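You operate a simulated robot arm through the tools that you are given. There is no shell and no other tool. Be economical: measure what you need, move in short steps, check, and stop when the job is done.

Carry out the task below with a simulated two-armed robot. There is one attempt and no reset: what you move stays moved.

TASK
Pass the rolled blue mat to your other hand and stand it in the teal cup.
Fine: take it from the green drawer and shut the drawer again. Where these are worked on the way, their far stop is far enough and under half their travel is too little: green drawer.

It is judged by the outcome, as a careful person would: the job done as asked, and still so three seconds after it is handed in. It fails if anything else is knocked over, pushed out of place, dropped, spilled or broken.

THE ROBOT
Two 7-joint arms with two-finger parallel grippers on one trunk, on a base that drives. Base frame: it is fixed to the floor where the robot stands at the start and does not move with it; the origin is under the middle of the robot, x ahead of it, y to its left, z up. Lengths are in cm, angles in degrees, forces in N, time in s.
The left shoulder is at the start at [7, 13.4, 109.1], the right one opposite. With the tool pointing down near the work surface each hand reaches from about 10 to 64 cm from the robot's upright axis, wherever it stands, measured 20 degrees to its own side. Places, roughly: globe lamp switch [100, 0, 90]; gold frame [100, 75, 100]; green drawer [70, 20, 70]; music box slider [100, 30, 90]; yellow shelf light button [60, 90, 80]. Payload 1.57 kg a hand.
Tool frame (each hand has its own): the origin (TCP) lies between the finger pads and is the grasp point; the fingertips stand 3 cm ahead of it; z points along the fingers, y is the line along which they close. Largest opening 8 cm; finger width 1.7, thickness 1.2; the body of the gripper, 4 by 8.2 cm, starts 8 cm behind the TCP.
Orientation is that of the tool frame in the base frame, as a unit quaternion [w, x, y, z]. With the fingers straight down and closing along the base's y, the tool's x points along the base's -x, its y along +y and its z along -z.

THE INTERFACE
- The arms move only by the tool jog_arm. It takes "left_steps", "right_steps" or both (then of equal length, played together; a hand with none holds still); each is a list of rows, each an object of numbers (a shift or turn left out is 0, a gripper value left out holds the last): "dx", "dy", "dz": the shift along the tool's x, y, z in cm; "ax", "ay", "az": the turn, a rotation vector about the tool's x, y, z in degrees. In form: [{"dx": .., "dy": .., "dz": .., "ax": .., "ay": .., "az": ..}, ...]. A call has 1 to 20 rows; each row is the pose to reach, as a shift and turn from the pose commanded when the call began, along the tool's axes at that moment. "left_hand" and "right_hand" are, for a hand that has rows, the closure, from 0 (fully open) to 1 (shut), set as the call begins (left out, the last holds). A row lasts 0.2 s, in which the tool goes at most 5 cm and 8.6 degrees; a call with a longer step from one row to the next is refused whole, and so is a gripper value outside its range. A pose out of reach is approached as far as the arm can. The call stops where the force on the tool passes 40 N (or 10 N more than at its start, if that is more) or the arm is blocked; 0.2 s more then pass. The fingers move at their own pace (about 15.3 cm/s each) and stop on an object; they squeeze with about 22 N. The grip force told is the motor's: it shows also when the fingers shut on nothing. Time passes only in rows, and 0.2 s behind the last, so rows that repeat a pose let the fingers close. The reply holds the time, the measured pose of the TCP, the force on the tool along the base axes, the opening and the grip force, in the units named above and with some noise, with the torque about the TCP (base axes, N m) and any sound that the robot's microphone picked up, and new pictures: "pictures" is both (left out), scene, wrist or none (wrist: the cameras of the hands that moved).
- Cameras (640 x 400 px; columns grow to the right, rows downward): "scene" is now at [12.47, 3.88, 130.71]; the picture's right is [0.49, -0.87, -0.00], its down [-0.59, -0.34, -0.73] and it looks along [0.64, 0.36, -0.68] (base axes); focal length 214 px, centre (320, 200). "left" rides on the left gripper at [7.2, 0.7, -12.2] in its tool frame; the picture's right is [-0.09, 1.00, 0.00], its down [-0.84, -0.08, -0.54] and it looks along [-0.54, -0.05, 0.84] (tool axes); focal length 238 px, centre (320, 200). "right" rides on the right gripper at [7.2, -0.7, -12.2] in its tool frame; the picture's right is [0.09, 1.00, 0.00], its down [-0.84, 0.08, -0.54] and it looks along [-0.54, 0.05, 0.84] (tool axes); focal length 238 px, centre (320, 200).
- move_column(by): slides the trunk up (or, below 0, down) by that many cm; the arms and the scene camera ride with it, the base frame stays. It gives what a move gives, with no picture.
- drive_base(legs): drives the robot by 1 to 6 legs, each [ahead, left, turn to the left] in cm, cm and degrees, along the robot's own axes; the way and the turn of a leg run together, so that a leg with both is an arc; at most 150 cm and 180 degrees a leg. The arms and the cameras ride along, it lands a little off, and it stops where it bumps. It gives what a move gives, and a new picture of the scene camera.
- head_to(pan, tilt): turns the head with the scene camera to pan (to the left, within 86 degrees either way) and tilt (down, from -29 to 69), counted from straight ahead of the robot. It gives what a move gives, and a new picture of the scene camera.
- pixel_to_xyz(camera, pixels): for up to 12 pixels [column, row] of the newest picture of that camera ("zoom" is the newest enlarged one), the place [x, y, z] in the base frame of the surface seen there, good to about 0.2 cm. The clock stands still meanwhile.
- inspect(camera, box): a new picture of the part [left, top, right, bottom] of that camera's present view, enlarged. The clock stands still meanwhile.
- job_done(): hands the job in; it is judged then, once.

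Work in short steps. Measure before you move; look again where a grasp or a placing could have gone wrong, and mend it. You have 80 turns and 260 pictures in all, those below and enlarged ones among them. Open the grippers and draw the arms clear of the work before you hand the job in, unless the task says otherwise; then end with one line.

The tools are called as name(argument=value, ...) on one line, values as JSON. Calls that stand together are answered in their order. jog_arm: Moves the arms, as the interface text tells. Its arguments: {"type":"object","properties":{"left_steps":{"type":"array","items":{"type":"object","properties":{"dx":{"type":"number"},"dy":{"type":"number"},"dz":{"type":"number"},"ax":{"type":"number"},"ay":{"type":"number"},"az":{"type":"number"}}}},"left_hand":{"type":"number"},"right_steps":{"type":"array","items":{"type":"object","properties":{"dx":{"type":"number"},"dy":{"type":"number"},"dz":{"type":"number"},"ax":{"type":"number"},"ay":{"type":"number"},"az":{"type":"number"}}}},"right_hand":{"type":"number"},"pictures":{"type":"string","enum":["both","scene","wrist","none"]}},"required":[]} The other tools are called the same way: move_column (by) slides the trunk up or down; drive_base (legs) drives the base; head_to (pan, tilt) turns the head that bears the scene camera; pixel_to_xyz (camera, pixels) gives the place of the surface under pixels of a picture; inspect (camera, box) takes an enlarged picture of a part of a camera's view; job_done () hands the job in.

At the start:

```text
time: 0.0
left_ee_pos: [38.51, 37.97, 121.63]
left_tcp_rot: [0.0, -0.001, 1.0, 0.0]
left_force: [-0.4, 0.3, 0.3]
left_wrist_torque: [0.0, 0.03, 0.04]
left_width: 7.98
left_grasp_force: 0.0
right_ee_pos: [38.73, 3.41, 121.1]
right_tcp_rot: [0.001, 0.001, 1.0, 0.001]
right_force: [0.2, 0.2, -1.0]
right_wrist_torque: [0.01, 0.02, -0.01]
right_width: 8.01
right_grasp_force: 0.0
trunk travel left (down, up): [-66.4, 27.6]
robot x, y, heading: [0.08, -0.03, 0.2]
head pan, tilt: [29.5, 43.1]
```

scene: 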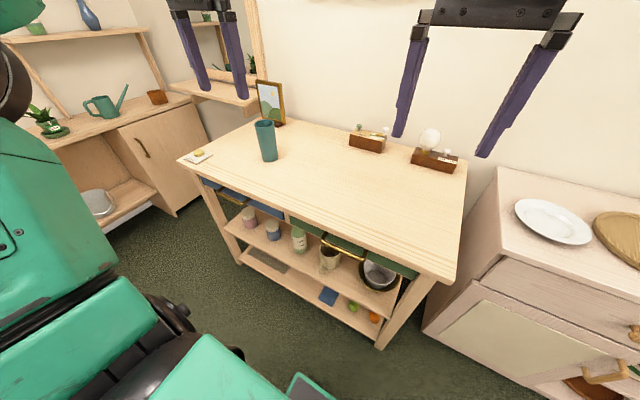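
right: 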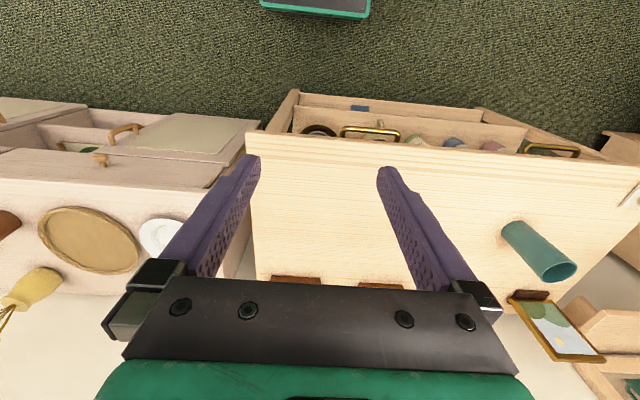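
left: 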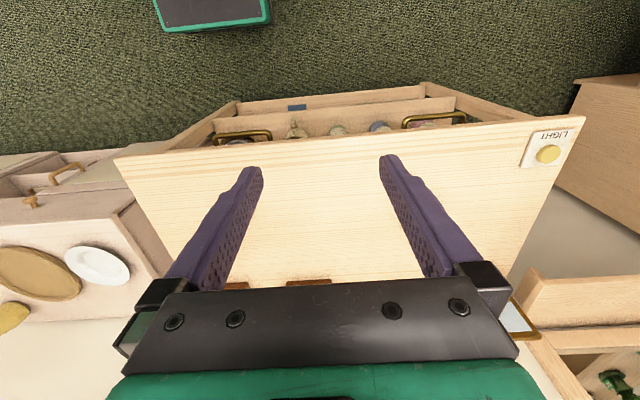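

The table shows a teal cup (265,140), and green drawer with a brass handle (343,248). I measure these first.

pixel_to_xyz(camera="scene", pixels=[[265, 123], [270, 158], [343, 248], [325, 240], [362, 256], [290, 218], [415, 272], [455, 280], [180, 160], [467, 160], [230, 200], [330, 260]])

inspect(camera="scene", box=[180, 100, 480, 340])

```text
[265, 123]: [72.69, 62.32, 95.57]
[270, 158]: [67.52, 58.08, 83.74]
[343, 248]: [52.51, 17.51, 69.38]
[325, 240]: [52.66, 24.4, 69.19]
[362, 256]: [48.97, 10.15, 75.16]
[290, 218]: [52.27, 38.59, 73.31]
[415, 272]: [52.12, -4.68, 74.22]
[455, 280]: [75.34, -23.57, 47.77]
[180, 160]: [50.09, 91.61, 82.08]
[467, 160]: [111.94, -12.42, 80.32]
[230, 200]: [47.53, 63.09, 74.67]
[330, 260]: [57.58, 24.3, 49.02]
```

```text
1.67 times, centred on (330, 220) of scene
```

zoom: 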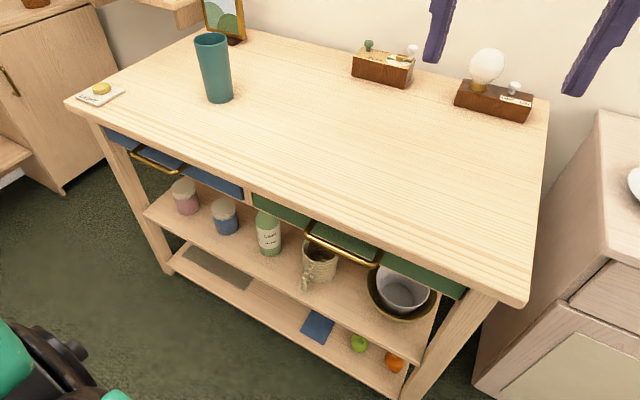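

The drawer handle shows in the zoom as a brass bar from (308,237) to (375,262); I measure the bar and the drawer face, table and cup.

pixel_to_xyz(camera="zoom", pixels=[[308, 236], [325, 246], [340, 253], [355, 260], [373, 264], [345, 242], [285, 212], [420, 276], [455, 290], [300, 100], [220, 100], [212, 40]])

inspect(camera="scene", box=[280, 200, 430, 300])

inspect(camera="scene", box=[230, 100, 310, 180])

```text
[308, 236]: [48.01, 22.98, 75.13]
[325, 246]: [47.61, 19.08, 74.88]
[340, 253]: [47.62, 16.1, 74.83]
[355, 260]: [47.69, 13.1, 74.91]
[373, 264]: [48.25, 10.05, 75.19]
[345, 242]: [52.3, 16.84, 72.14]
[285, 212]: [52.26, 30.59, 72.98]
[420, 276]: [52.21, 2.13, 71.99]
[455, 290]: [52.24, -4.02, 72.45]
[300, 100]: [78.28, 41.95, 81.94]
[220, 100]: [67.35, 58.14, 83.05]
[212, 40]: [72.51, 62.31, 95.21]
```

```text
4.00 times, centred on (355, 250) of scene
```

zoom: 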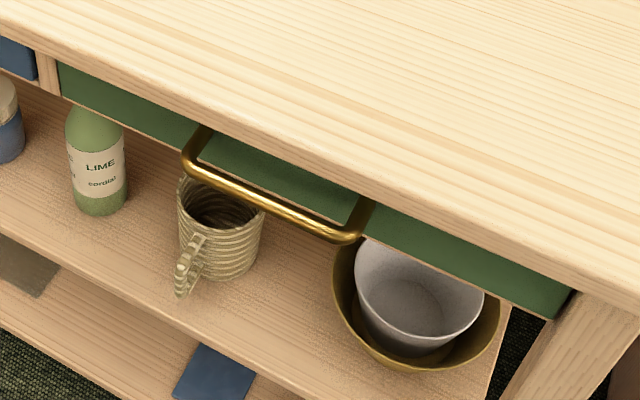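

```text
5.00 times, centred on (270, 140) of scene
```

zoom: 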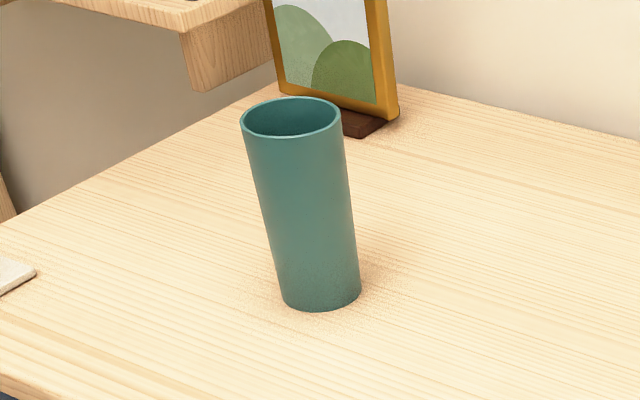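

Now the table front edge; I measure along it in the newest scene picture.

pixel_to_xyz(camera="scene", pixels=[[350, 233], [352, 237], [354, 241], [356, 244], [300, 212], [302, 216], [390, 250], [390, 262], [402, 268], [345, 244], [268, 160], [258, 122]])

head_to(pan=20, tilt=60)

```text
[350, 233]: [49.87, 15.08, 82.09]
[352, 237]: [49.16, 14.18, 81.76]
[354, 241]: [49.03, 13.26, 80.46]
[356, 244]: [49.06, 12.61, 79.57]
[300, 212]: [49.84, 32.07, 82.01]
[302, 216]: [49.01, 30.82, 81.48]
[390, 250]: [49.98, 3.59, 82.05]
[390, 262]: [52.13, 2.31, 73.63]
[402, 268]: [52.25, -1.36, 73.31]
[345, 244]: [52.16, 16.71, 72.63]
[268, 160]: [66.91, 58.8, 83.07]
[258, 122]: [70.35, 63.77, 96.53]
```

```text
time: 0.8
left_ee_pos: [38.53, 37.94, 121.57]
left_tcp_rot: [0.001, -0.001, 1.0, 0.0]
left_force: [-0.2, -0.3, -0.3]
left_wrist_torque: [-0.02, 0.0, 0.02]
left_width: 8.0
left_grasp_force: 0.1
right_ee_pos: [38.89, 3.46, 121.06]
right_tcp_rot: [0.002, 0.0, 1.0, 0.001]
right_force: [-0.2, -0.3, 0.5]
right_wrist_torque: [0.03, 0.0, 0.02]
right_width: 7.99
right_grasp_force: 0.0
trunk travel left (down, up): [-66.4, 27.6]
robot x, y, heading: [-0.03, -0.15, -0.1]
head pan, tilt: [20.0, 60.0]
```

scene: 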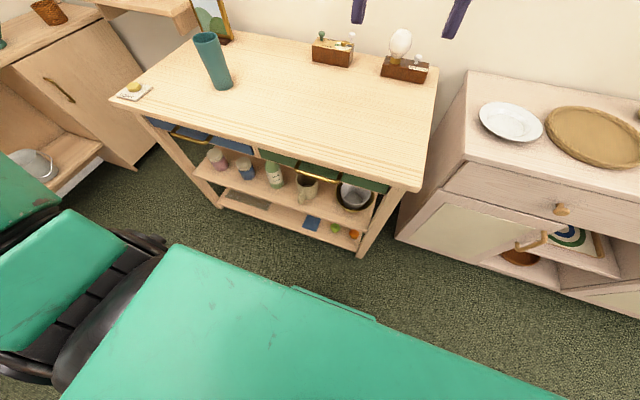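

Tabletop is at z≈82 with its edge at x≈49; the handle bar is at x≈47.9, y 10–23, z≈74.5, cup near (69.5,61). I back off, lower the trunk, and turn the left gripper by 90° to straddle the bar later.

drive_base(legs=[[-12, 0, 0]])

move_column(by=-15)

jog_arm(left_steps=[{"az": 8.5}, {"az": 17}, {"az": 25.5}, {"az": 34}, {"az": 42.5}, {"az": 51}, {"az": 59.5}, {"az": 68}, {"az": 76.5}, {"az": 85}, {"az": 90}, {"az": 90}], left_hand=0.55, pictures="none")

jog_arm(left_steps=[{"ax": -8.5}, {"ax": -17}, {"ax": -25.5}, {"ax": -34}, {"ax": -42.5}, {"ax": -45}, {"ax": -45}], pictures="both")

```text
time: 2.0
left_ee_pos: [26.64, 37.83, 121.58]
left_tcp_rot: [-0.001, 0.001, 1.0, 0.0]
left_force: [-0.3, 0.7, -0.6]
left_wrist_torque: [0.01, -0.01, 0.02]
left_width: 8.0
left_grasp_force: 0.1
right_ee_pos: [26.94, 3.58, 120.94]
right_tcp_rot: [0.0, 0.001, 1.0, 0.001]
right_force: [-0.1, -0.4, -0.2]
right_wrist_torque: [-0.02, 0.04, -0.05]
right_width: 8.02
right_grasp_force: 0.1
trunk travel left (down, up): [-66.4, 27.6]
robot x, y, heading: [-11.88, -0.07, -0.2]
head pan, tilt: [20.0, 60.0]
```

scene: 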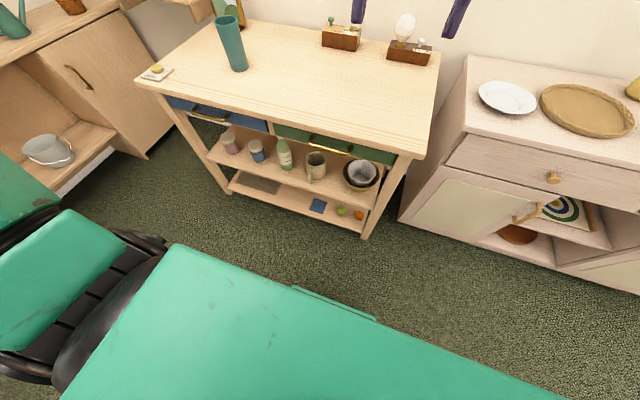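

```text
time: 3.8
left_ee_pos: [26.39, 37.68, 106.61]
left_tcp_rot: [0.001, 0.0, 1.0, 0.0]
left_force: [0.3, -0.4, -0.8]
left_wrist_torque: [0.01, -0.02, 0.0]
left_width: 8.02
left_grasp_force: 0.1
right_ee_pos: [26.69, 3.51, 106.08]
right_tcp_rot: [0.0, 0.003, 1.0, 0.001]
right_force: [-0.6, 0.5, 0.3]
right_wrist_torque: [-0.02, 0.0, -0.01]
right_width: 8.01
right_grasp_force: 0.0
trunk travel left (down, up): [-51.4, 42.6]
robot x, y, heading: [-11.9, 0.01, 0.0]
head pan, tilt: [20.0, 60.0]
```

```text
time: 6.4
left_ee_pos: [26.38, 37.84, 106.56]
left_tcp_rot: [-0.001, 0.707, 0.707, 0.0]
left_force: [0.6, 0.3, -0.3]
left_wrist_torque: [-0.02, -0.02, 0.04]
left_width: 3.62
left_grasp_force: 0.1
right_ee_pos: [26.74, 3.33, 106.11]
right_tcp_rot: [0.0, 0.002, 1.0, 0.001]
right_force: [0.2, -0.1, 0.8]
right_wrist_torque: [-0.03, 0.0, 0.0]
right_width: 7.98
right_grasp_force: 0.1
trunk travel left (down, up): [-51.4, 42.6]
robot x, y, heading: [-12.04, 0.08, 0.1]
head pan, tilt: [20.0, 60.0]
```

```text
time: 8.0
left_ee_pos: [26.51, 37.72, 106.6]
left_tcp_rot: [0.272, 0.653, 0.652, 0.272]
left_force: [-0.2, 0.1, 0.9]
left_wrist_torque: [0.02, 0.01, -0.01]
left_width: 3.6
left_grasp_force: 0.1
right_ee_pos: [26.75, 3.32, 106.06]
right_tcp_rot: [0.001, 0.001, 1.0, 0.0]
right_force: [1.1, -0.2, -0.3]
right_wrist_torque: [0.04, -0.01, 0.0]
right_width: 8.0
right_grasp_force: 0.1
trunk travel left (down, up): [-51.4, 42.6]
robot x, y, heading: [-11.8, 0.22, -0.1]
head pan, tilt: [20.0, 60.0]
```

scene: 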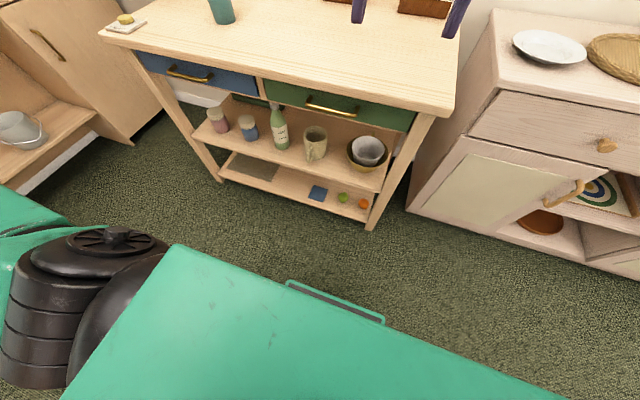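
left: 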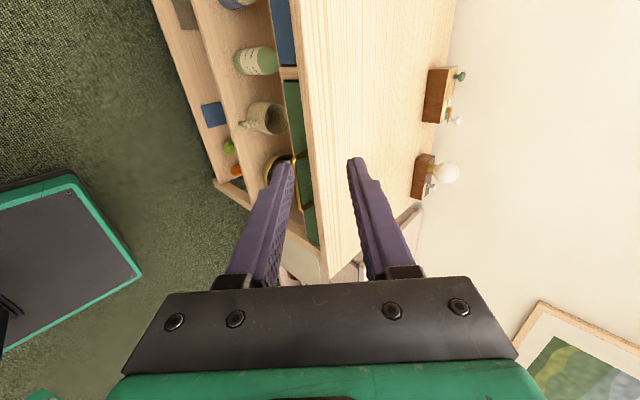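

The gripper is at 45°, opening 3.6. I re-measure the bar, now visible at (305–355,103–111), before approaching.

inspect(camera="scene", box=[280, 80, 400, 140])

pixel_to_xyz(camera="scene", pixels=[[308, 103], [318, 105], [330, 108], [342, 110], [352, 112], [380, 105], [380, 125], [300, 85]])

jog_arm(left_steps=[{"dx": -2.6, "dy": -0.95, "dz": 3.7}, {"dx": -5.3, "dy": -1.9, "dz": 7.45}, {"dx": -8, "dy": -2.85, "dz": 11.2}, {"dx": -10.6, "dy": -3.8, "dz": 14.9}, {"dx": -13.2, "dy": -4.7, "dz": 18.6}, {"dx": -15.9, "dy": -5.7, "dz": 22.3}, {"dx": -18.5, "dy": -6.6, "dz": 26}, {"dx": -21.2, "dy": -7.6, "dz": 29.8}, {"dx": -21.2, "dy": -7.6, "dz": 29.8}])

```text
5.33 times, centred on (340, 110) of scene
```

zoom: 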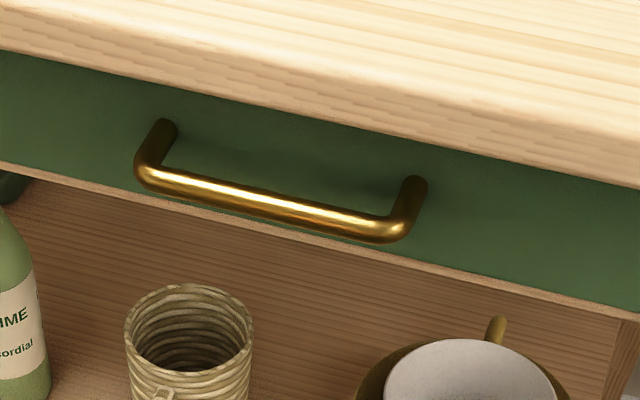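

```text
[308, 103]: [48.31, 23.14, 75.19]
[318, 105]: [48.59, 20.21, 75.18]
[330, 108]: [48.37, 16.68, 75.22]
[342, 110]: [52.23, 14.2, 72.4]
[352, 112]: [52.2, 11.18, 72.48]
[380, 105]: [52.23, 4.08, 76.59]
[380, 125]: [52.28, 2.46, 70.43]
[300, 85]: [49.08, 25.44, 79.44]
```

```text
time: 10.0
left_ee_pos: [42.23, 16.14, 80.44]
left_tcp_rot: [0.271, 0.653, 0.653, 0.271]
left_force: [0.2, -1.0, 0.3]
left_wrist_torque: [0.0, -0.02, 0.0]
left_width: 3.59
left_grasp_force: 0.0
right_ee_pos: [26.71, 3.41, 106.1]
right_tcp_rot: [0.001, 0.002, 1.0, 0.0]
right_force: [-0.2, 0.9, 0.0]
right_wrist_torque: [-0.01, -0.04, 0.0]
right_width: 7.99
right_grasp_force: 0.1
trunk travel left (down, up): [-51.4, 42.6]
robot x, y, heading: [-12.16, 0.51, -0.1]
head pan, tilt: [20.0, 60.0]
```

scene: 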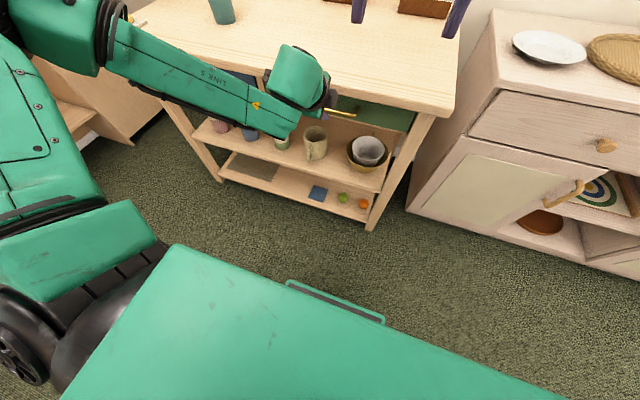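
left: 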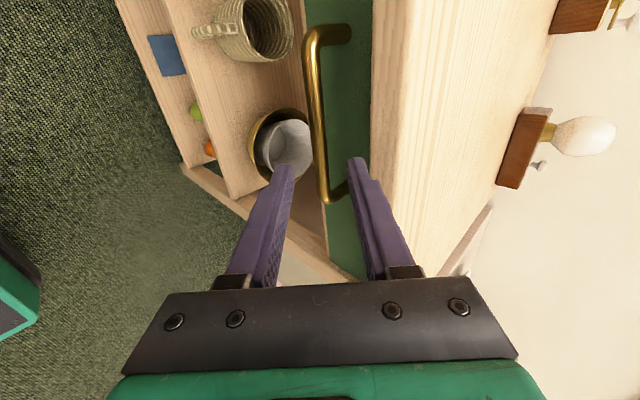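

The bar lies between the finger lines in the left view (320,110). I go in 7 cm along the tool, then close.

jog_arm(left_steps=[{"dz": 2.5}, {"dz": 5, "dx": 0.2}, {"dz": 7, "dx": 0.4, "dy": 0.1}, {"dz": 7, "dx": 0.4, "dy": 0.1}], pictures="wrist")

jog_arm(left_steps=[{}, {}, {}], left_hand=1, pictures="wrist")

```text
time: 11.0
left_ee_pos: [47.06, 16.95, 75.46]
left_tcp_rot: [0.271, 0.654, 0.653, 0.27]
left_force: [-0.3, 0.1, 0.8]
left_wrist_torque: [0.0, 0.02, 0.01]
left_width: 3.59
left_grasp_force: 0.1
right_ee_pos: [26.81, 3.37, 106.16]
right_tcp_rot: [0.002, 0.002, 1.0, 0.001]
right_force: [-0.6, 0.2, -0.2]
right_wrist_torque: [0.03, 0.02, -0.03]
right_width: 7.98
right_grasp_force: 0.0
trunk travel left (down, up): [-51.4, 42.6]
robot x, y, heading: [-11.97, 0.43, -0.1]
head pan, tilt: [20.0, 60.0]
```

left: 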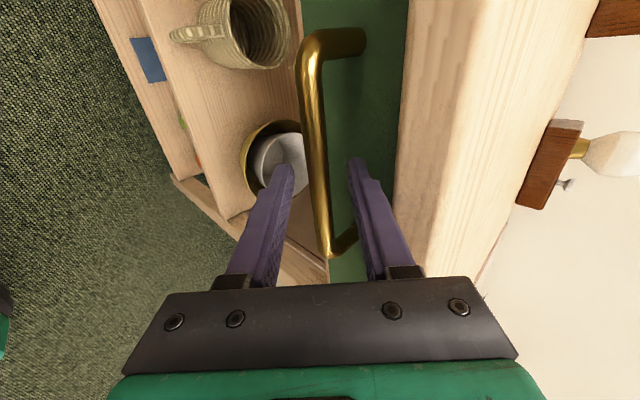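

```text
time: 11.8
left_ee_pos: [47.25, 16.91, 75.38]
left_tcp_rot: [0.271, 0.654, 0.653, 0.27]
left_force: [0.0, 0.4, 0.5]
left_wrist_torque: [0.14, -0.02, -0.15]
left_width: 1.35
left_grasp_force: 30.1
right_ee_pos: [26.8, 3.41, 106.14]
right_tcp_rot: [0.001, 0.002, 1.0, 0.002]
right_force: [-0.6, 0.1, -0.4]
right_wrist_torque: [-0.01, 0.0, -0.01]
right_width: 8.0
right_grasp_force: 0.0
trunk travel left (down, up): [-51.4, 42.6]
robot x, y, heading: [-12.23, 0.32, 0.0]
head pan, tilt: [20.0, 60.0]
```

left: 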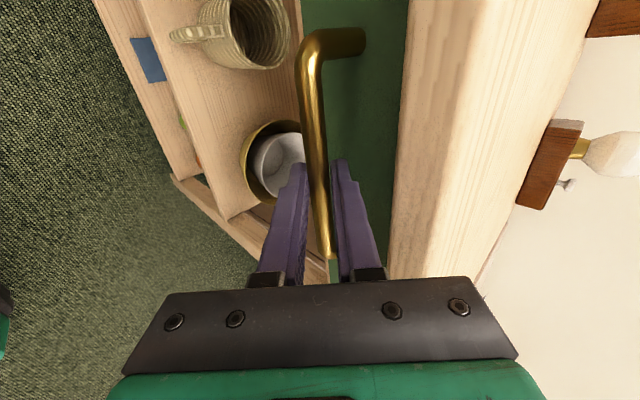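

The bar is gripped (width 1.35, 30 N). I pull along -x by 16 cm.

jog_arm(left_steps=[{"dy": -0.7, "dz": -0.7}, {"dy": -1.8, "dz": -1.8}, {"dy": -2.9, "dz": -2.9}, {"dy": -4, "dz": -4}, {"dy": -5.1, "dz": -5.1}, {"dy": -6.2, "dz": -6.2}, {"dy": -7.3, "dz": -7.3}, {"dy": -8.4, "dz": -8.4}, {"dy": -9.5, "dz": -9.5}, {"dy": -10.6, "dz": -10.6}, {"dy": -11.3, "dz": -11.3}], pictures="scene")

```text
time: 14.2
left_ee_pos: [33.88, 17.02, 75.2]
left_tcp_rot: [0.278, 0.653, 0.647, 0.278]
left_force: [-0.9, -0.8, 20.0]
left_wrist_torque: [-0.38, -0.18, -0.31]
left_width: 1.37
left_grasp_force: 30.4
left hand out of reach, approached as far as the arm can: row 10, 11
right_ee_pos: [26.68, 3.48, 105.96]
right_tcp_rot: [0.001, 0.002, 1.0, 0.001]
right_force: [0.3, 0.5, -1.2]
right_wrist_torque: [-0.01, 0.05, -0.03]
right_width: 8.02
right_grasp_force: 0.0
trunk travel left (down, up): [-51.4, 42.6]
robot x, y, heading: [-12.02, -0.15, -0.1]
head pan, tilt: [20.0, 60.0]
stopped in row 11 (left hand): the force on the tool passed its limit (the readings are from after the stop); the commanded pose is now the measured one
```

scene: 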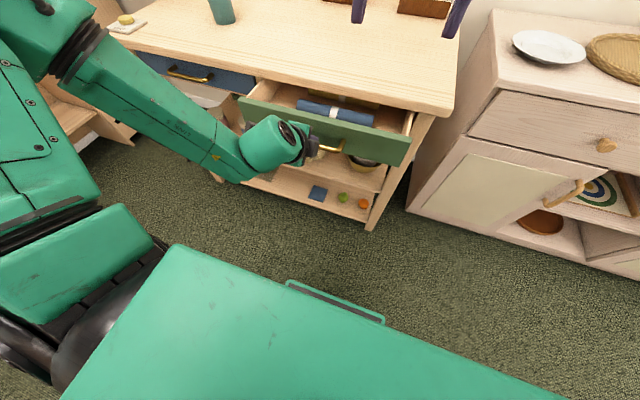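

The drawer is out 13 cm and the blue roll shows at (335,112); the arm is folded to its limit, so I pull further by driving back, gripping still.

drive_base(legs=[[-7, 0, 0]])

```text
time: 15.2
left_ee_pos: [26.27, 16.95, 75.38]
left_tcp_rot: [0.276, 0.653, 0.649, 0.276]
left_force: [1.7, -8.0, 22.8]
left_wrist_torque: [-0.13, -0.32, -0.25]
left_width: 1.35
left_grasp_force: 30.3
right_ee_pos: [19.3, 3.34, 106.21]
right_tcp_rot: [0.003, 0.002, 1.0, 0.002]
right_force: [-1.4, 0.1, 0.1]
right_wrist_torque: [0.0, -0.05, 0.03]
right_width: 8.01
right_grasp_force: 0.0
trunk travel left (down, up): [-51.4, 42.6]
robot x, y, heading: [-19.18, -0.07, 0.1]
head pan, tilt: [20.0, 60.0]
```

scene: 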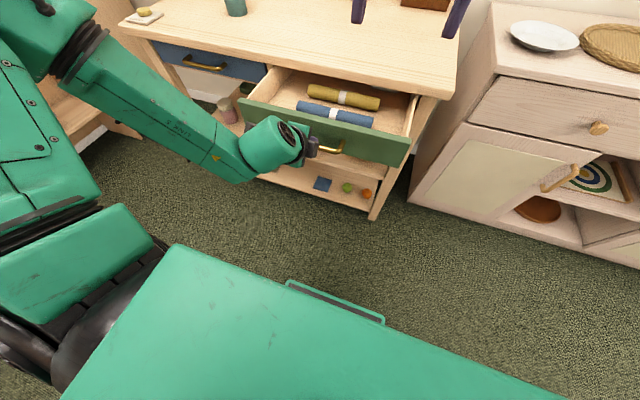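

The drawer is now 21 cm out, showing a blue and an olive roll. I draw it out a bit more.

drive_base(legs=[[-5, 0, 0]])

inspect(camera="scene", box=[220, 40, 460, 190])

```text
time: 16.1
left_ee_pos: [21.42, 17.04, 75.33]
left_tcp_rot: [0.278, 0.653, 0.648, 0.276]
left_force: [0.4, -3.1, 14.5]
left_wrist_torque: [0.04, -0.3, -0.1]
left_width: 1.38
left_grasp_force: 30.3
right_ee_pos: [14.39, 3.28, 106.18]
right_tcp_rot: [0.002, 0.001, 1.0, 0.001]
right_force: [-0.1, -0.7, -0.9]
right_wrist_torque: [-0.02, -0.02, 0.01]
right_width: 8.02
right_grasp_force: 0.0
trunk travel left (down, up): [-51.4, 42.6]
robot x, y, heading: [-23.9, -0.03, -0.2]
head pan, tilt: [20.0, 60.0]
```

scene: 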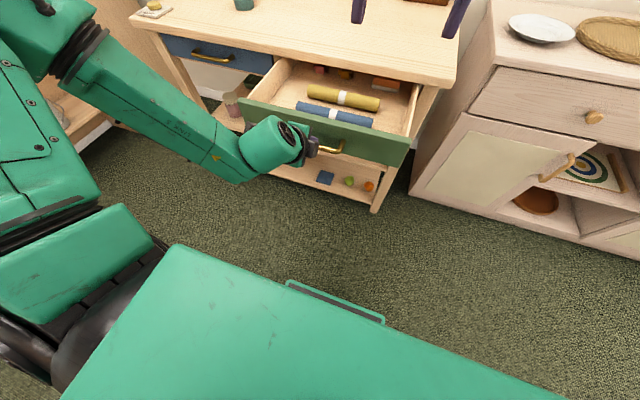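

```text
2.67 times, centred on (340, 115) of scene
```

zoom: 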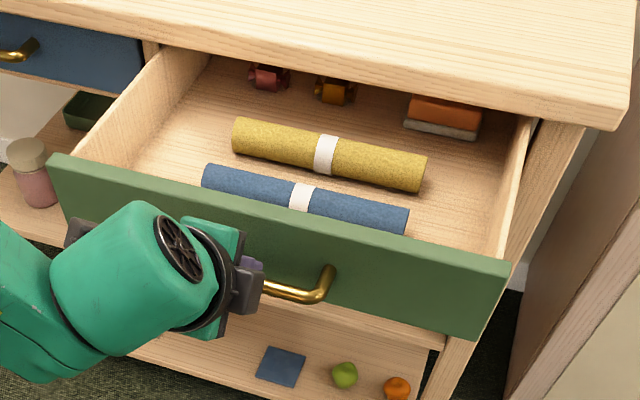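

Drawer is 26 cm out. I measure the blue roll ends, its band, the drawer floor and front board in the zoom.

pixel_to_xyz(camera="zoom", pixels=[[207, 175], [255, 190], [302, 192], [300, 205], [355, 210], [404, 216], [228, 164], [450, 210], [330, 140], [280, 200], [380, 250], [240, 128]])

```text
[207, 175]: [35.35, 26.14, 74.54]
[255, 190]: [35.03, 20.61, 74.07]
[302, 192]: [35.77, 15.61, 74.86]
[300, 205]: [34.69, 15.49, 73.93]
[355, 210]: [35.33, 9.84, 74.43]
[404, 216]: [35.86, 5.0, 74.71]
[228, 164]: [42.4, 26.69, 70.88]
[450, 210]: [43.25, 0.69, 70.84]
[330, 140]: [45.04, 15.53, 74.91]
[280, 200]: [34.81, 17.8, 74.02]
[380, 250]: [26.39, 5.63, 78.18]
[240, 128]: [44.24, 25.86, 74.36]
```

The blue roll lies along y from 5 to 26, centre x≈36, diameter ≈4, floor z≈70.9. The right hand will take it near its right end (y≈9): I turn it by 90° and bring it above.

jog_arm(right_steps=[{"dx": -2, "dy": 0.5, "dz": 1, "az": -8.5}, {"dx": -4, "dy": 1, "dz": 2, "az": -17}, {"dx": -6, "dy": 1.5, "dz": 3, "az": -25.5}, {"dx": -8, "dy": 2, "dz": 4, "az": -34}, {"dx": -10, "dy": 2.5, "dz": 5, "az": -42.5}, {"dx": -12, "dy": 3, "dz": 6, "az": -51}, {"dx": -14, "dy": 3.5, "dz": 7, "az": -59.5}, {"dx": -16, "dy": 4, "dz": 8, "az": -68}, {"dx": -18, "dy": 4.5, "dz": 9, "az": -76.5}, {"dx": -20, "dy": 5, "dz": 10, "az": -85}, {"dx": -21.6, "dy": 5.7, "dz": 11.2, "az": -90}, {"dx": -21.6, "dy": 5.7, "dz": 11.2, "az": -90}], right_hand=0.08)

```text
time: 18.7
left_ee_pos: [21.51, 16.97, 75.2]
left_tcp_rot: [0.278, 0.653, 0.649, 0.275]
left_force: [0.3, 0.0, 10.8]
left_wrist_torque: [-0.6, -0.07, -0.69]
left_width: 1.36
left_grasp_force: 30.1
right_ee_pos: [2.24, 5.87, 89.64]
right_tcp_rot: [0.006, -0.694, 0.719, -0.001]
right_force: [0.7, 0.0, -0.1]
right_wrist_torque: [-0.04, 0.02, -0.01]
right_width: 7.37
right_grasp_force: 0.1
right hand out of reach, approached as far as the arm can: row 3, 4, 5, 6, 7, 8, 9, 10, 11, 12
trunk travel left (down, up): [-51.4, 42.6]
robot x, y, heading: [-23.82, 0.02, -0.5]
head pan, tilt: [20.0, 60.0]
```

scene: 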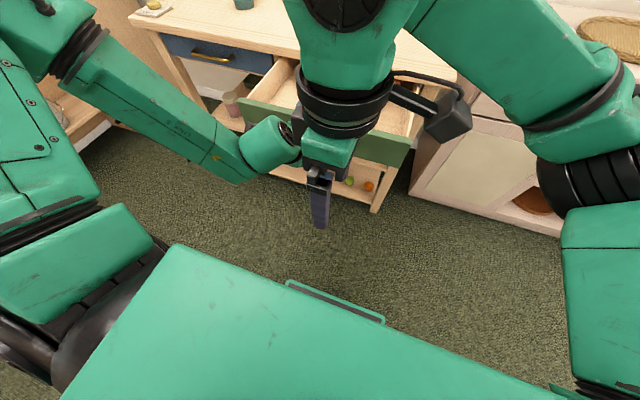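
right: 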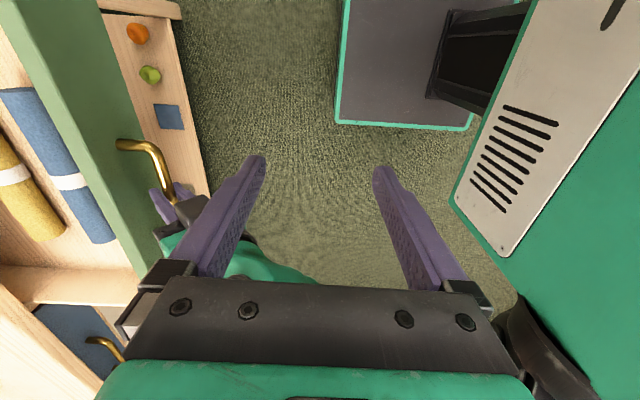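

The right hand folded back: 60 cm at that height is out of reach with the trunk low. I'll free the left hand from the handle so the robot can move nearer; I also check the height of the base in front.

jog_arm(left_steps=[{}, {}, {"dz": -2}, {"dz": -4}, {"dz": -6}, {"dz": -8}, {"dz": -8}], left_hand=0.4)

pixel_to_xyz(camera="scene", pixels=[[250, 300], [340, 340], [340, 300], [180, 260], [550, 390], [290, 285]])

```text
time: 20.3
left_ee_pos: [22.29, 17.71, 76.97]
left_tcp_rot: [0.278, 0.653, 0.648, 0.275]
left_force: [-1.7, -0.5, -1.6]
left_wrist_torque: [-0.02, 0.05, -0.01]
left_width: 4.65
left_grasp_force: 0.0
left hand out of reach, approached as far as the arm can: row 3, 4, 5, 6, 7
right_ee_pos: [2.24, 5.97, 89.55]
right_tcp_rot: [0.005, -0.694, 0.72, -0.001]
right_force: [-0.6, 0.8, -0.6]
right_wrist_torque: [0.01, -0.04, 0.04]
right_width: 7.34
right_grasp_force: 0.0
trunk travel left (down, up): [-51.4, 42.6]
robot x, y, heading: [-24.54, 0.09, -0.1]
head pan, tilt: [20.0, 60.0]
```

scene: 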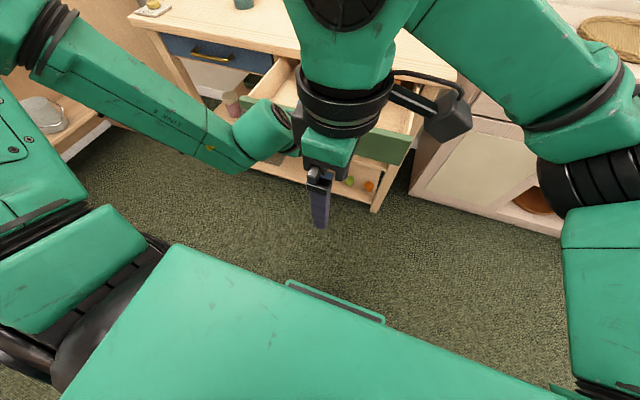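
left: 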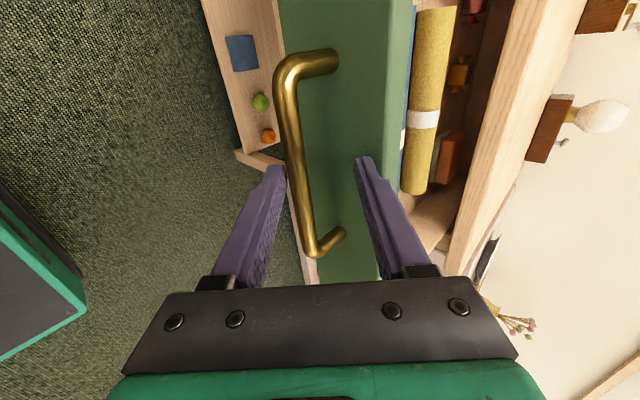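

```text
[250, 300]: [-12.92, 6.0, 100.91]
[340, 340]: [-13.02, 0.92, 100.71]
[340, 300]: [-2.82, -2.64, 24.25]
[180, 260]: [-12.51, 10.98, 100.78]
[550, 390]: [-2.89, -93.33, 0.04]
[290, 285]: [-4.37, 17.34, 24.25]
```

Base deck is low (z 24), trunk front is only 11 cm ahead of the axis, so I may come close. The bar is near the fingertips now; driving back 8 cm frees it, then I raise the trunk.

drive_base(legs=[[-8, 0, 0]])

move_column(by=20)

inspect(camera="left", box=[0, 0, 640, 400])

```text
time: 21.4
left_ee_pos: [14.21, 17.77, 77.18]
left_tcp_rot: [0.277, 0.654, 0.648, 0.275]
left_force: [0.2, 0.1, 0.9]
left_wrist_torque: [-0.01, -0.02, 0.0]
left_width: 4.77
left_grasp_force: 0.2
right_ee_pos: [-5.75, 6.08, 89.67]
right_tcp_rot: [0.006, -0.694, 0.72, -0.001]
right_force: [-0.5, 0.4, 0.2]
right_wrist_torque: [0.01, 0.0, -0.01]
right_width: 7.34
right_grasp_force: 0.1
trunk travel left (down, up): [-51.4, 42.6]
robot x, y, heading: [-32.05, 0.14, -0.1]
head pan, tilt: [20.0, 60.0]
```

scene: 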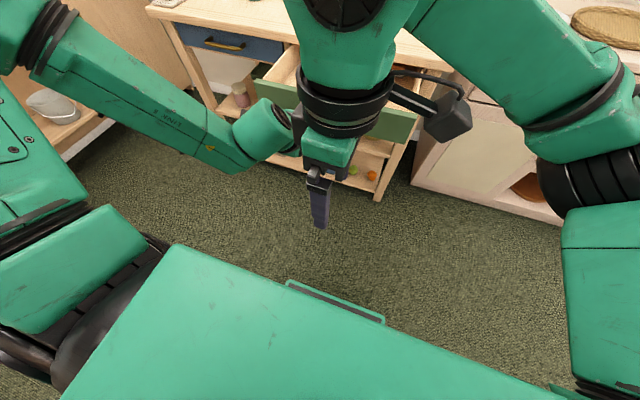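

```text
time: 23.6
left_ee_pos: [14.3, 17.75, 97.06]
left_tcp_rot: [0.277, 0.654, 0.648, 0.276]
left_force: [1.1, 1.0, -1.2]
left_wrist_torque: [0.0, 0.0, -0.04]
left_width: 4.78
left_grasp_force: 0.1
right_ee_pos: [-5.8, 5.98, 109.5]
right_tcp_rot: [0.006, -0.694, 0.72, 0.0]
right_force: [0.1, -0.3, 0.0]
right_wrist_torque: [0.03, 0.01, -0.02]
right_width: 7.39
right_grasp_force: 0.0
trunk travel left (down, up): [-71.4, 22.6]
robot x, y, heading: [-32.07, 0.02, 0.0]
head pan, tilt: [20.0, 60.0]
```

```text
1.00 times, centred on (320, 200) of left
```

zoom: 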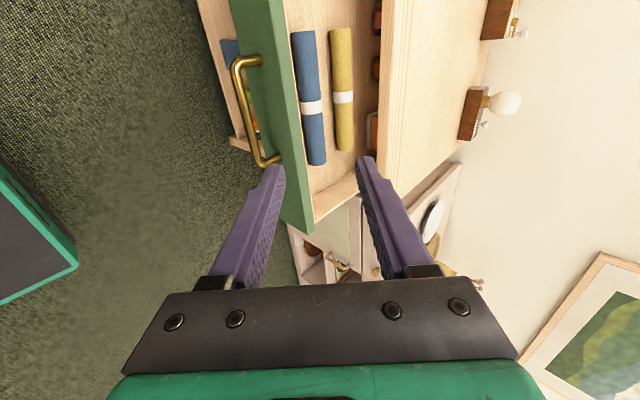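

The handle is free. I swing the left arm out to the left and up, and test where the right hand stands with a short move.

jog_arm(left_steps=[{"dx": 4}, {"dx": 8, "dy": 1}, {"dx": 12, "dy": 2}, {"dx": 16, "dy": 3}, {"dx": 20, "dy": 4}, {"dx": 20, "dy": 4}], right_steps=[{"dy": -2}, {"dy": -4}, {"dy": -6}, {"dy": -8}, {"dy": -10}, {"dy": -10}], pictures="scene")

```text
time: 25.0
left_ee_pos: [16.81, 37.64, 100.01]
left_tcp_rot: [0.277, 0.653, 0.648, 0.275]
left_force: [-0.5, -0.6, -0.7]
left_wrist_torque: [-0.01, 0.01, -0.01]
left_width: 4.78
left_grasp_force: 0.0
right_ee_pos: [-5.74, 5.95, 109.6]
right_tcp_rot: [0.005, -0.693, 0.721, -0.001]
right_force: [-0.6, 0.0, 0.4]
right_wrist_torque: [0.01, -0.01, -0.01]
right_width: 7.38
right_grasp_force: 0.0
right hand out of reach, approached as far as the arm can: row 1, 2, 3, 4, 5, 6
trunk travel left (down, up): [-71.4, 22.6]
robot x, y, heading: [-32.17, 0.24, -0.3]
head pan, tilt: [20.0, 60.0]
```

scene: 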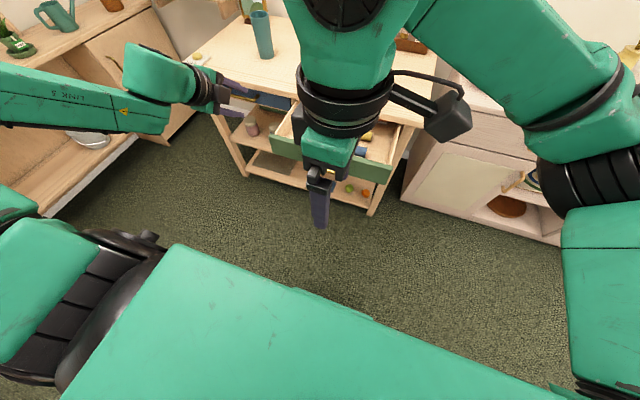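

The right hand appears to sit at a wrist limit (turn fell short). I turn it back the other way and see whether it frees.

jog_arm(right_steps=[{"az": 8.5}, {"az": 17}, {"az": 25.5}, {"az": 34}, {"az": 42.5}, {"az": 51}, {"az": 59.5}, {"az": 68}, {"az": 76.5}, {"az": 85}, {"az": 90}, {"az": 90}, {"az": 90}], pictures="scene")

```text
time: 27.8
left_ee_pos: [16.75, 37.67, 99.88]
left_tcp_rot: [0.277, 0.654, 0.648, 0.275]
left_force: [-0.7, 0.7, -1.0]
left_wrist_torque: [-0.01, 0.02, 0.0]
left_width: 4.82
left_grasp_force: 0.0
right_ee_pos: [-6.07, 5.41, 109.66]
right_tcp_rot: [0.004, 0.018, 1.0, 0.004]
right_force: [-0.6, 0.2, -0.3]
right_wrist_torque: [0.01, 0.04, 0.01]
right_width: 7.36
right_grasp_force: 0.0
trunk travel left (down, up): [-71.4, 22.6]
robot x, y, heading: [-32.5, 0.13, -0.4]
head pan, tilt: [20.0, 60.0]
```

scene: 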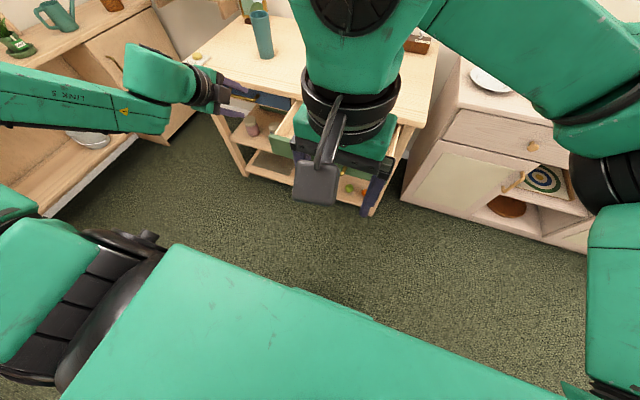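

Freed; the right hand again points down closing along y. I move it forward and then turn the other way (+90°).

jog_arm(right_steps=[{"dx": -3}, {"dx": -6}, {"dx": -9, "dy": -1}, {"dx": -12, "dy": -2}, {"dx": -12, "dy": -2, "az": 8.5}, {"dx": -12, "dy": -2, "az": 17}, {"dx": -12, "dy": -2, "az": 25.5}, {"dx": -12, "dy": -2, "az": 34}, {"dx": -12, "dy": -2, "az": 42.5}, {"dx": -12, "dy": -2, "az": 51}, {"dx": -12, "dy": -2, "az": 59.5}, {"dx": -12, "dy": -2, "az": 68}, {"dx": -12, "dy": -2, "az": 76.5}, {"dx": -12, "dy": -2, "az": 85}, {"dx": -12, "dy": -2, "az": 90}, {"dx": -12, "dy": -2, "az": 90}], pictures="scene")

```text
time: 31.2
left_ee_pos: [16.67, 37.54, 99.92]
left_tcp_rot: [0.277, 0.654, 0.648, 0.275]
left_force: [0.0, 0.5, 0.3]
left_wrist_torque: [-0.01, 0.01, 0.03]
left_width: 4.82
left_grasp_force: 0.0
right_ee_pos: [5.9, 3.0, 109.65]
right_tcp_rot: [0.001, 0.721, 0.693, 0.005]
right_force: [0.3, -0.3, -0.6]
right_wrist_torque: [0.01, 0.0, 0.01]
right_width: 7.36
right_grasp_force: 0.0
trunk travel left (down, up): [-71.4, 22.6]
robot x, y, heading: [-32.19, 0.05, 0.0]
head pan, tilt: [20.0, 60.0]
```

scene: 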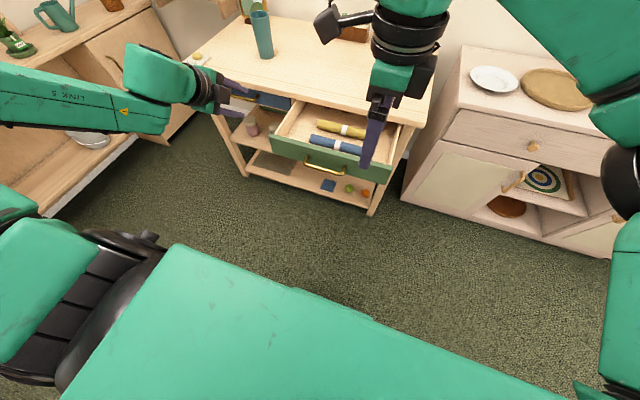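

The right arm works in this orientation. I drive 20 cm ahead and 8 cm left toward the drawer (front at x≈21, robot front stays at ≈-1).

drive_base(legs=[[20, 8, 0]])

inspect(camera="right", box=[0, 0, 640, 400])

```text
time: 32.8
left_ee_pos: [36.29, 45.3, 99.99]
left_tcp_rot: [0.278, 0.655, 0.647, 0.275]
left_force: [0.1, -0.2, -0.3]
left_wrist_torque: [-0.01, -0.01, 0.0]
left_width: 4.81
left_grasp_force: 0.1
right_ee_pos: [25.21, 10.71, 109.76]
right_tcp_rot: [0.001, 0.721, 0.693, 0.006]
right_force: [0.4, 0.3, -0.1]
right_wrist_torque: [0.01, -0.01, 0.03]
right_width: 7.39
right_grasp_force: 0.1
trunk travel left (down, up): [-71.4, 22.6]
robot x, y, heading: [-12.79, 8.05, -0.0]
head pan, tilt: [20.0, 60.0]
```

scene: 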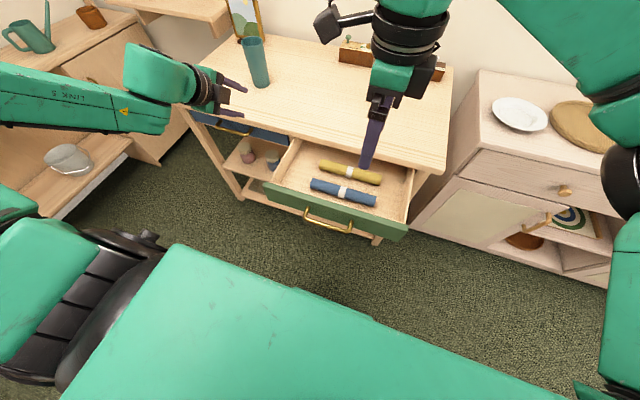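

```text
1.00 times, centred on (320, 200) of right
```

zoom: 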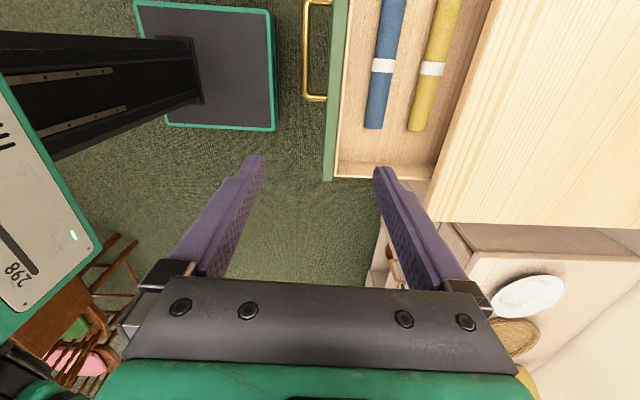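

I re-measure the blue roll (ends (312,185),(375,200)) and the drawer's front and floor.

pixel_to_xyz(camera="scene", pixels=[[313, 184], [328, 187], [345, 192], [360, 196], [373, 198], [345, 197], [330, 207], [395, 220], [395, 195], [320, 212]])

pixel_to_xyz(camera="right", pixels=[[383, 65], [378, 100], [372, 100], [385, 100], [375, 127], [390, 10], [425, 100], [337, 100], [360, 150], [330, 20]])

```text
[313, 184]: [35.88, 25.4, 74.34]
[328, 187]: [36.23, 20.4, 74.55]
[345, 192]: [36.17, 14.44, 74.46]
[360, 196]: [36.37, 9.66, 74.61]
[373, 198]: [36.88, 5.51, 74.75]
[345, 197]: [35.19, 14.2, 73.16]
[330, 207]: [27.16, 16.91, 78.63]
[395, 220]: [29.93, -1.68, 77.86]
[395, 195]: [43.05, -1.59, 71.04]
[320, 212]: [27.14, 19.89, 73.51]
```

```text
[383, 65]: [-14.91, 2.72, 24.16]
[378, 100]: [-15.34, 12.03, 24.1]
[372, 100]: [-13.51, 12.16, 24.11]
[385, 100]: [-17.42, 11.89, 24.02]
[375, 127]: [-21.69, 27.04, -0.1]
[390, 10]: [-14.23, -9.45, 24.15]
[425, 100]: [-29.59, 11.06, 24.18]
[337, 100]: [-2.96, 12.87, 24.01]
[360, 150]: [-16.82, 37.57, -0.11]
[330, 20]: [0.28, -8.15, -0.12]
```

Roll centre is at about x=37.1, z=72.8, radius 1.9. I bring the right hand to 10 cm above the pick point (37.1, 9.0).

jog_arm(right_steps=[{"dx": -0.2, "dy": 3, "dz": 3, "az": -3.5}, {"dx": -0.6, "dy": 6, "dz": 6, "az": -3.5}, {"dx": -0.9, "dy": 9, "dz": 9, "az": -3.5}, {"dx": -1.2, "dy": 12, "dz": 12, "az": -3.5}, {"dx": -1.2, "dy": 12, "dz": 16.5, "az": -3.5}, {"dx": -1.2, "dy": 12, "dz": 21, "az": -3.5}, {"dx": -1.2, "dy": 12, "dz": 25.6, "az": -3.5}, {"dx": -1.2, "dy": 12, "dz": 25.6, "az": -3.5}])

```text
time: 34.6
left_ee_pos: [36.27, 45.27, 99.92]
left_tcp_rot: [0.277, 0.655, 0.647, 0.275]
left_force: [-0.2, -0.4, -0.4]
left_wrist_torque: [-0.01, 0.01, 0.0]
left_width: 4.8
left_grasp_force: 0.1
right_ee_pos: [37.63, 9.54, 84.08]
right_tcp_rot: [0.002, 0.699, 0.715, 0.006]
right_force: [-0.3, -0.3, 0.2]
right_wrist_torque: [-0.02, 0.0, 0.0]
right_width: 7.35
right_grasp_force: 0.0
trunk travel left (down, up): [-71.4, 22.6]
robot x, y, heading: [-12.79, 7.54, -0.4]
head pan, tilt: [20.0, 60.0]
```

scene: 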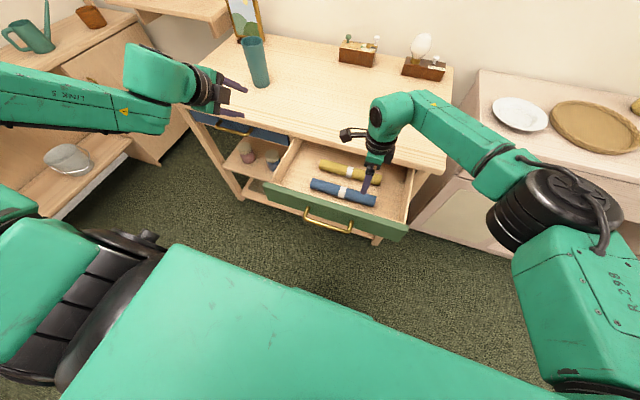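
right: 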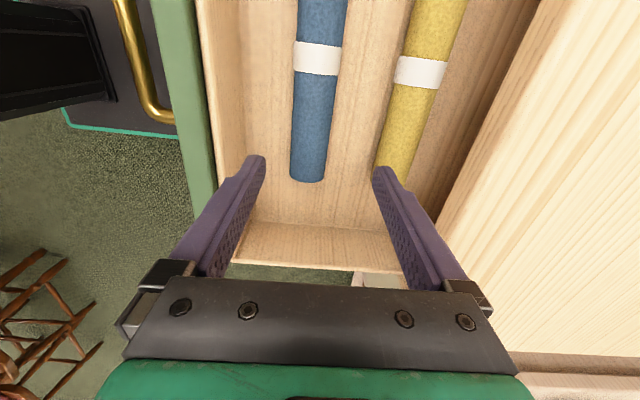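

Right finger will descend near the yellow roll's end; I measure the gap with the right camera's current picture.

pixel_to_xyz(camera="right", pixels=[[308, 178], [294, 150], [312, 150], [329, 150], [378, 165], [385, 150], [400, 165], [318, 58], [215, 100], [355, 170]])

```text
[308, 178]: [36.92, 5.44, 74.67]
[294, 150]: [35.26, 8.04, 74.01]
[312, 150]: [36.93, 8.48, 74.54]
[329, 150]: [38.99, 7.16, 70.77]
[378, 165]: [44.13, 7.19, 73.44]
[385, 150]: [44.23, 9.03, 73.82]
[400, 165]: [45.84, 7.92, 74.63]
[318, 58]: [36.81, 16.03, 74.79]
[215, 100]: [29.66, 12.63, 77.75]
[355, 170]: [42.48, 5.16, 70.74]
```

Blue centre x≈36.9, yellow front edge ≈43.8; an opening of 5.6 clears both. I descend and grip.

jog_arm(right_steps=[{"dx": -0.5, "dy": -0.7}, {"dx": -0.5, "dy": -0.7, "dz": 3}, {"dx": -0.5, "dy": -0.7, "dz": 6}, {"dx": -0.5, "dy": -0.7, "dz": 8.5}, {"dx": -0.5, "dy": -0.7, "dz": 9.9}, {"dx": -0.5, "dy": -0.7, "dz": 9.9}], right_hand=0.3, pictures="wrist")

jog_arm(right_steps=[{}, {}, {}], right_hand=1, pictures="wrist")

```text
time: 36.0
left_ee_pos: [36.24, 45.28, 99.92]
left_tcp_rot: [0.278, 0.655, 0.647, 0.275]
left_force: [0.2, 0.4, 0.2]
left_wrist_torque: [-0.01, -0.02, -0.02]
left_width: 4.77
left_grasp_force: 0.1
right_ee_pos: [36.96, 8.94, 74.21]
right_tcp_rot: [0.003, 0.699, 0.715, 0.006]
right_force: [0.1, 0.3, -0.7]
right_wrist_torque: [0.0, -0.01, 0.0]
right_width: 5.61
right_grasp_force: 0.1
trunk travel left (down, up): [-71.4, 22.6]
robot x, y, heading: [-12.65, 7.99, 0.0]
head pan, tilt: [20.0, 60.0]
```

right: 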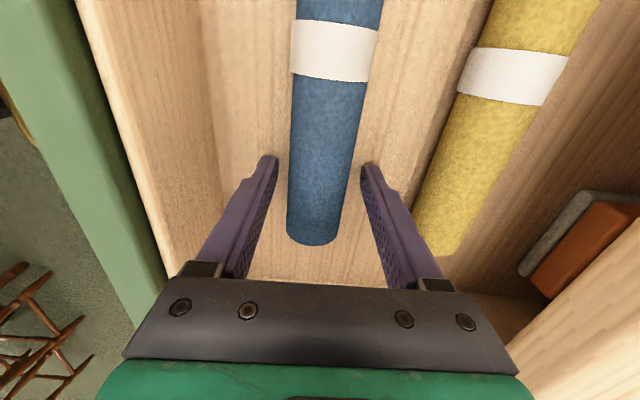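

```text
time: 36.8
left_ee_pos: [36.4, 45.18, 99.91]
left_tcp_rot: [0.277, 0.654, 0.648, 0.275]
left_force: [-0.7, -0.4, -0.1]
left_wrist_torque: [-0.01, -0.01, 0.0]
left_width: 4.8
left_grasp_force: 0.0
right_ee_pos: [36.88, 8.87, 74.26]
right_tcp_rot: [0.001, 0.699, 0.715, 0.005]
right_force: [0.5, -0.3, 0.4]
right_wrist_torque: [-0.08, -0.01, 0.02]
right_width: 3.7
right_grasp_force: 21.7
trunk travel left (down, up): [-71.4, 22.6]
robot x, y, heading: [-12.62, 8.12, -0.5]
head pan, tilt: [20.0, 60.0]
```

right: 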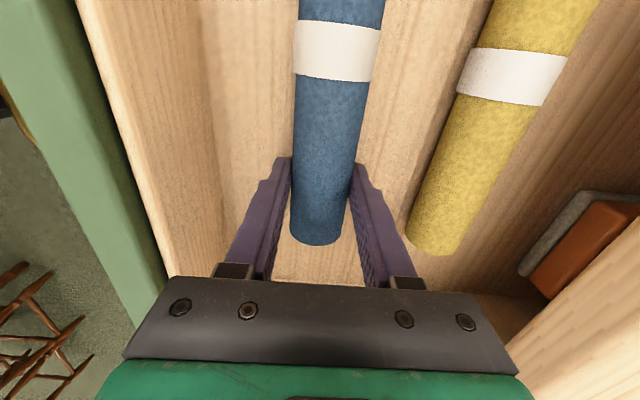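

Gripped at width 3.7. I lift it by 28 cm, watching it.

jog_arm(right_steps=[{"dz": -1.5}, {"dz": -4}, {"dz": -7}, {"dz": -10.5}, {"dz": -14}, {"dz": -18}, {"dz": -22}, {"dz": -25}, {"dz": -27}, {"dz": -27}])

```text
time: 39.0
left_ee_pos: [36.31, 45.19, 100.01]
left_tcp_rot: [0.277, 0.655, 0.648, 0.274]
left_force: [0.3, -1.2, -0.1]
left_wrist_torque: [0.01, -0.01, -0.01]
left_width: 4.79
left_grasp_force: 0.0
right_ee_pos: [36.76, 8.66, 101.2]
right_tcp_rot: [0.002, 0.699, 0.715, 0.005]
right_force: [-0.2, 0.8, -2.3]
right_wrist_torque: [-0.03, 0.02, 0.01]
right_width: 3.68
right_grasp_force: 21.9
trunk travel left (down, up): [-71.4, 22.6]
robot x, y, heading: [-12.7, 7.88, -0.4]
head pan, tilt: [20.0, 60.0]
```

scene: 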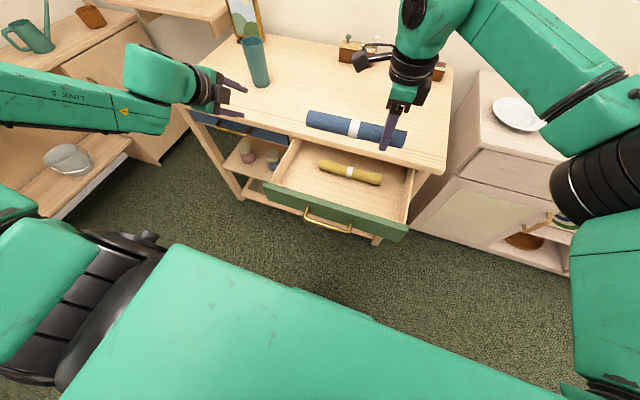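
right: 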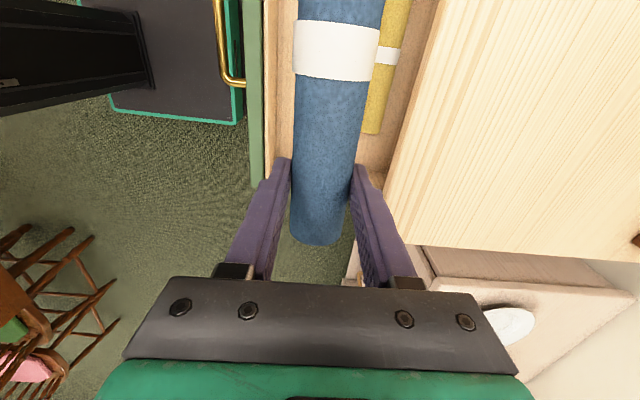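

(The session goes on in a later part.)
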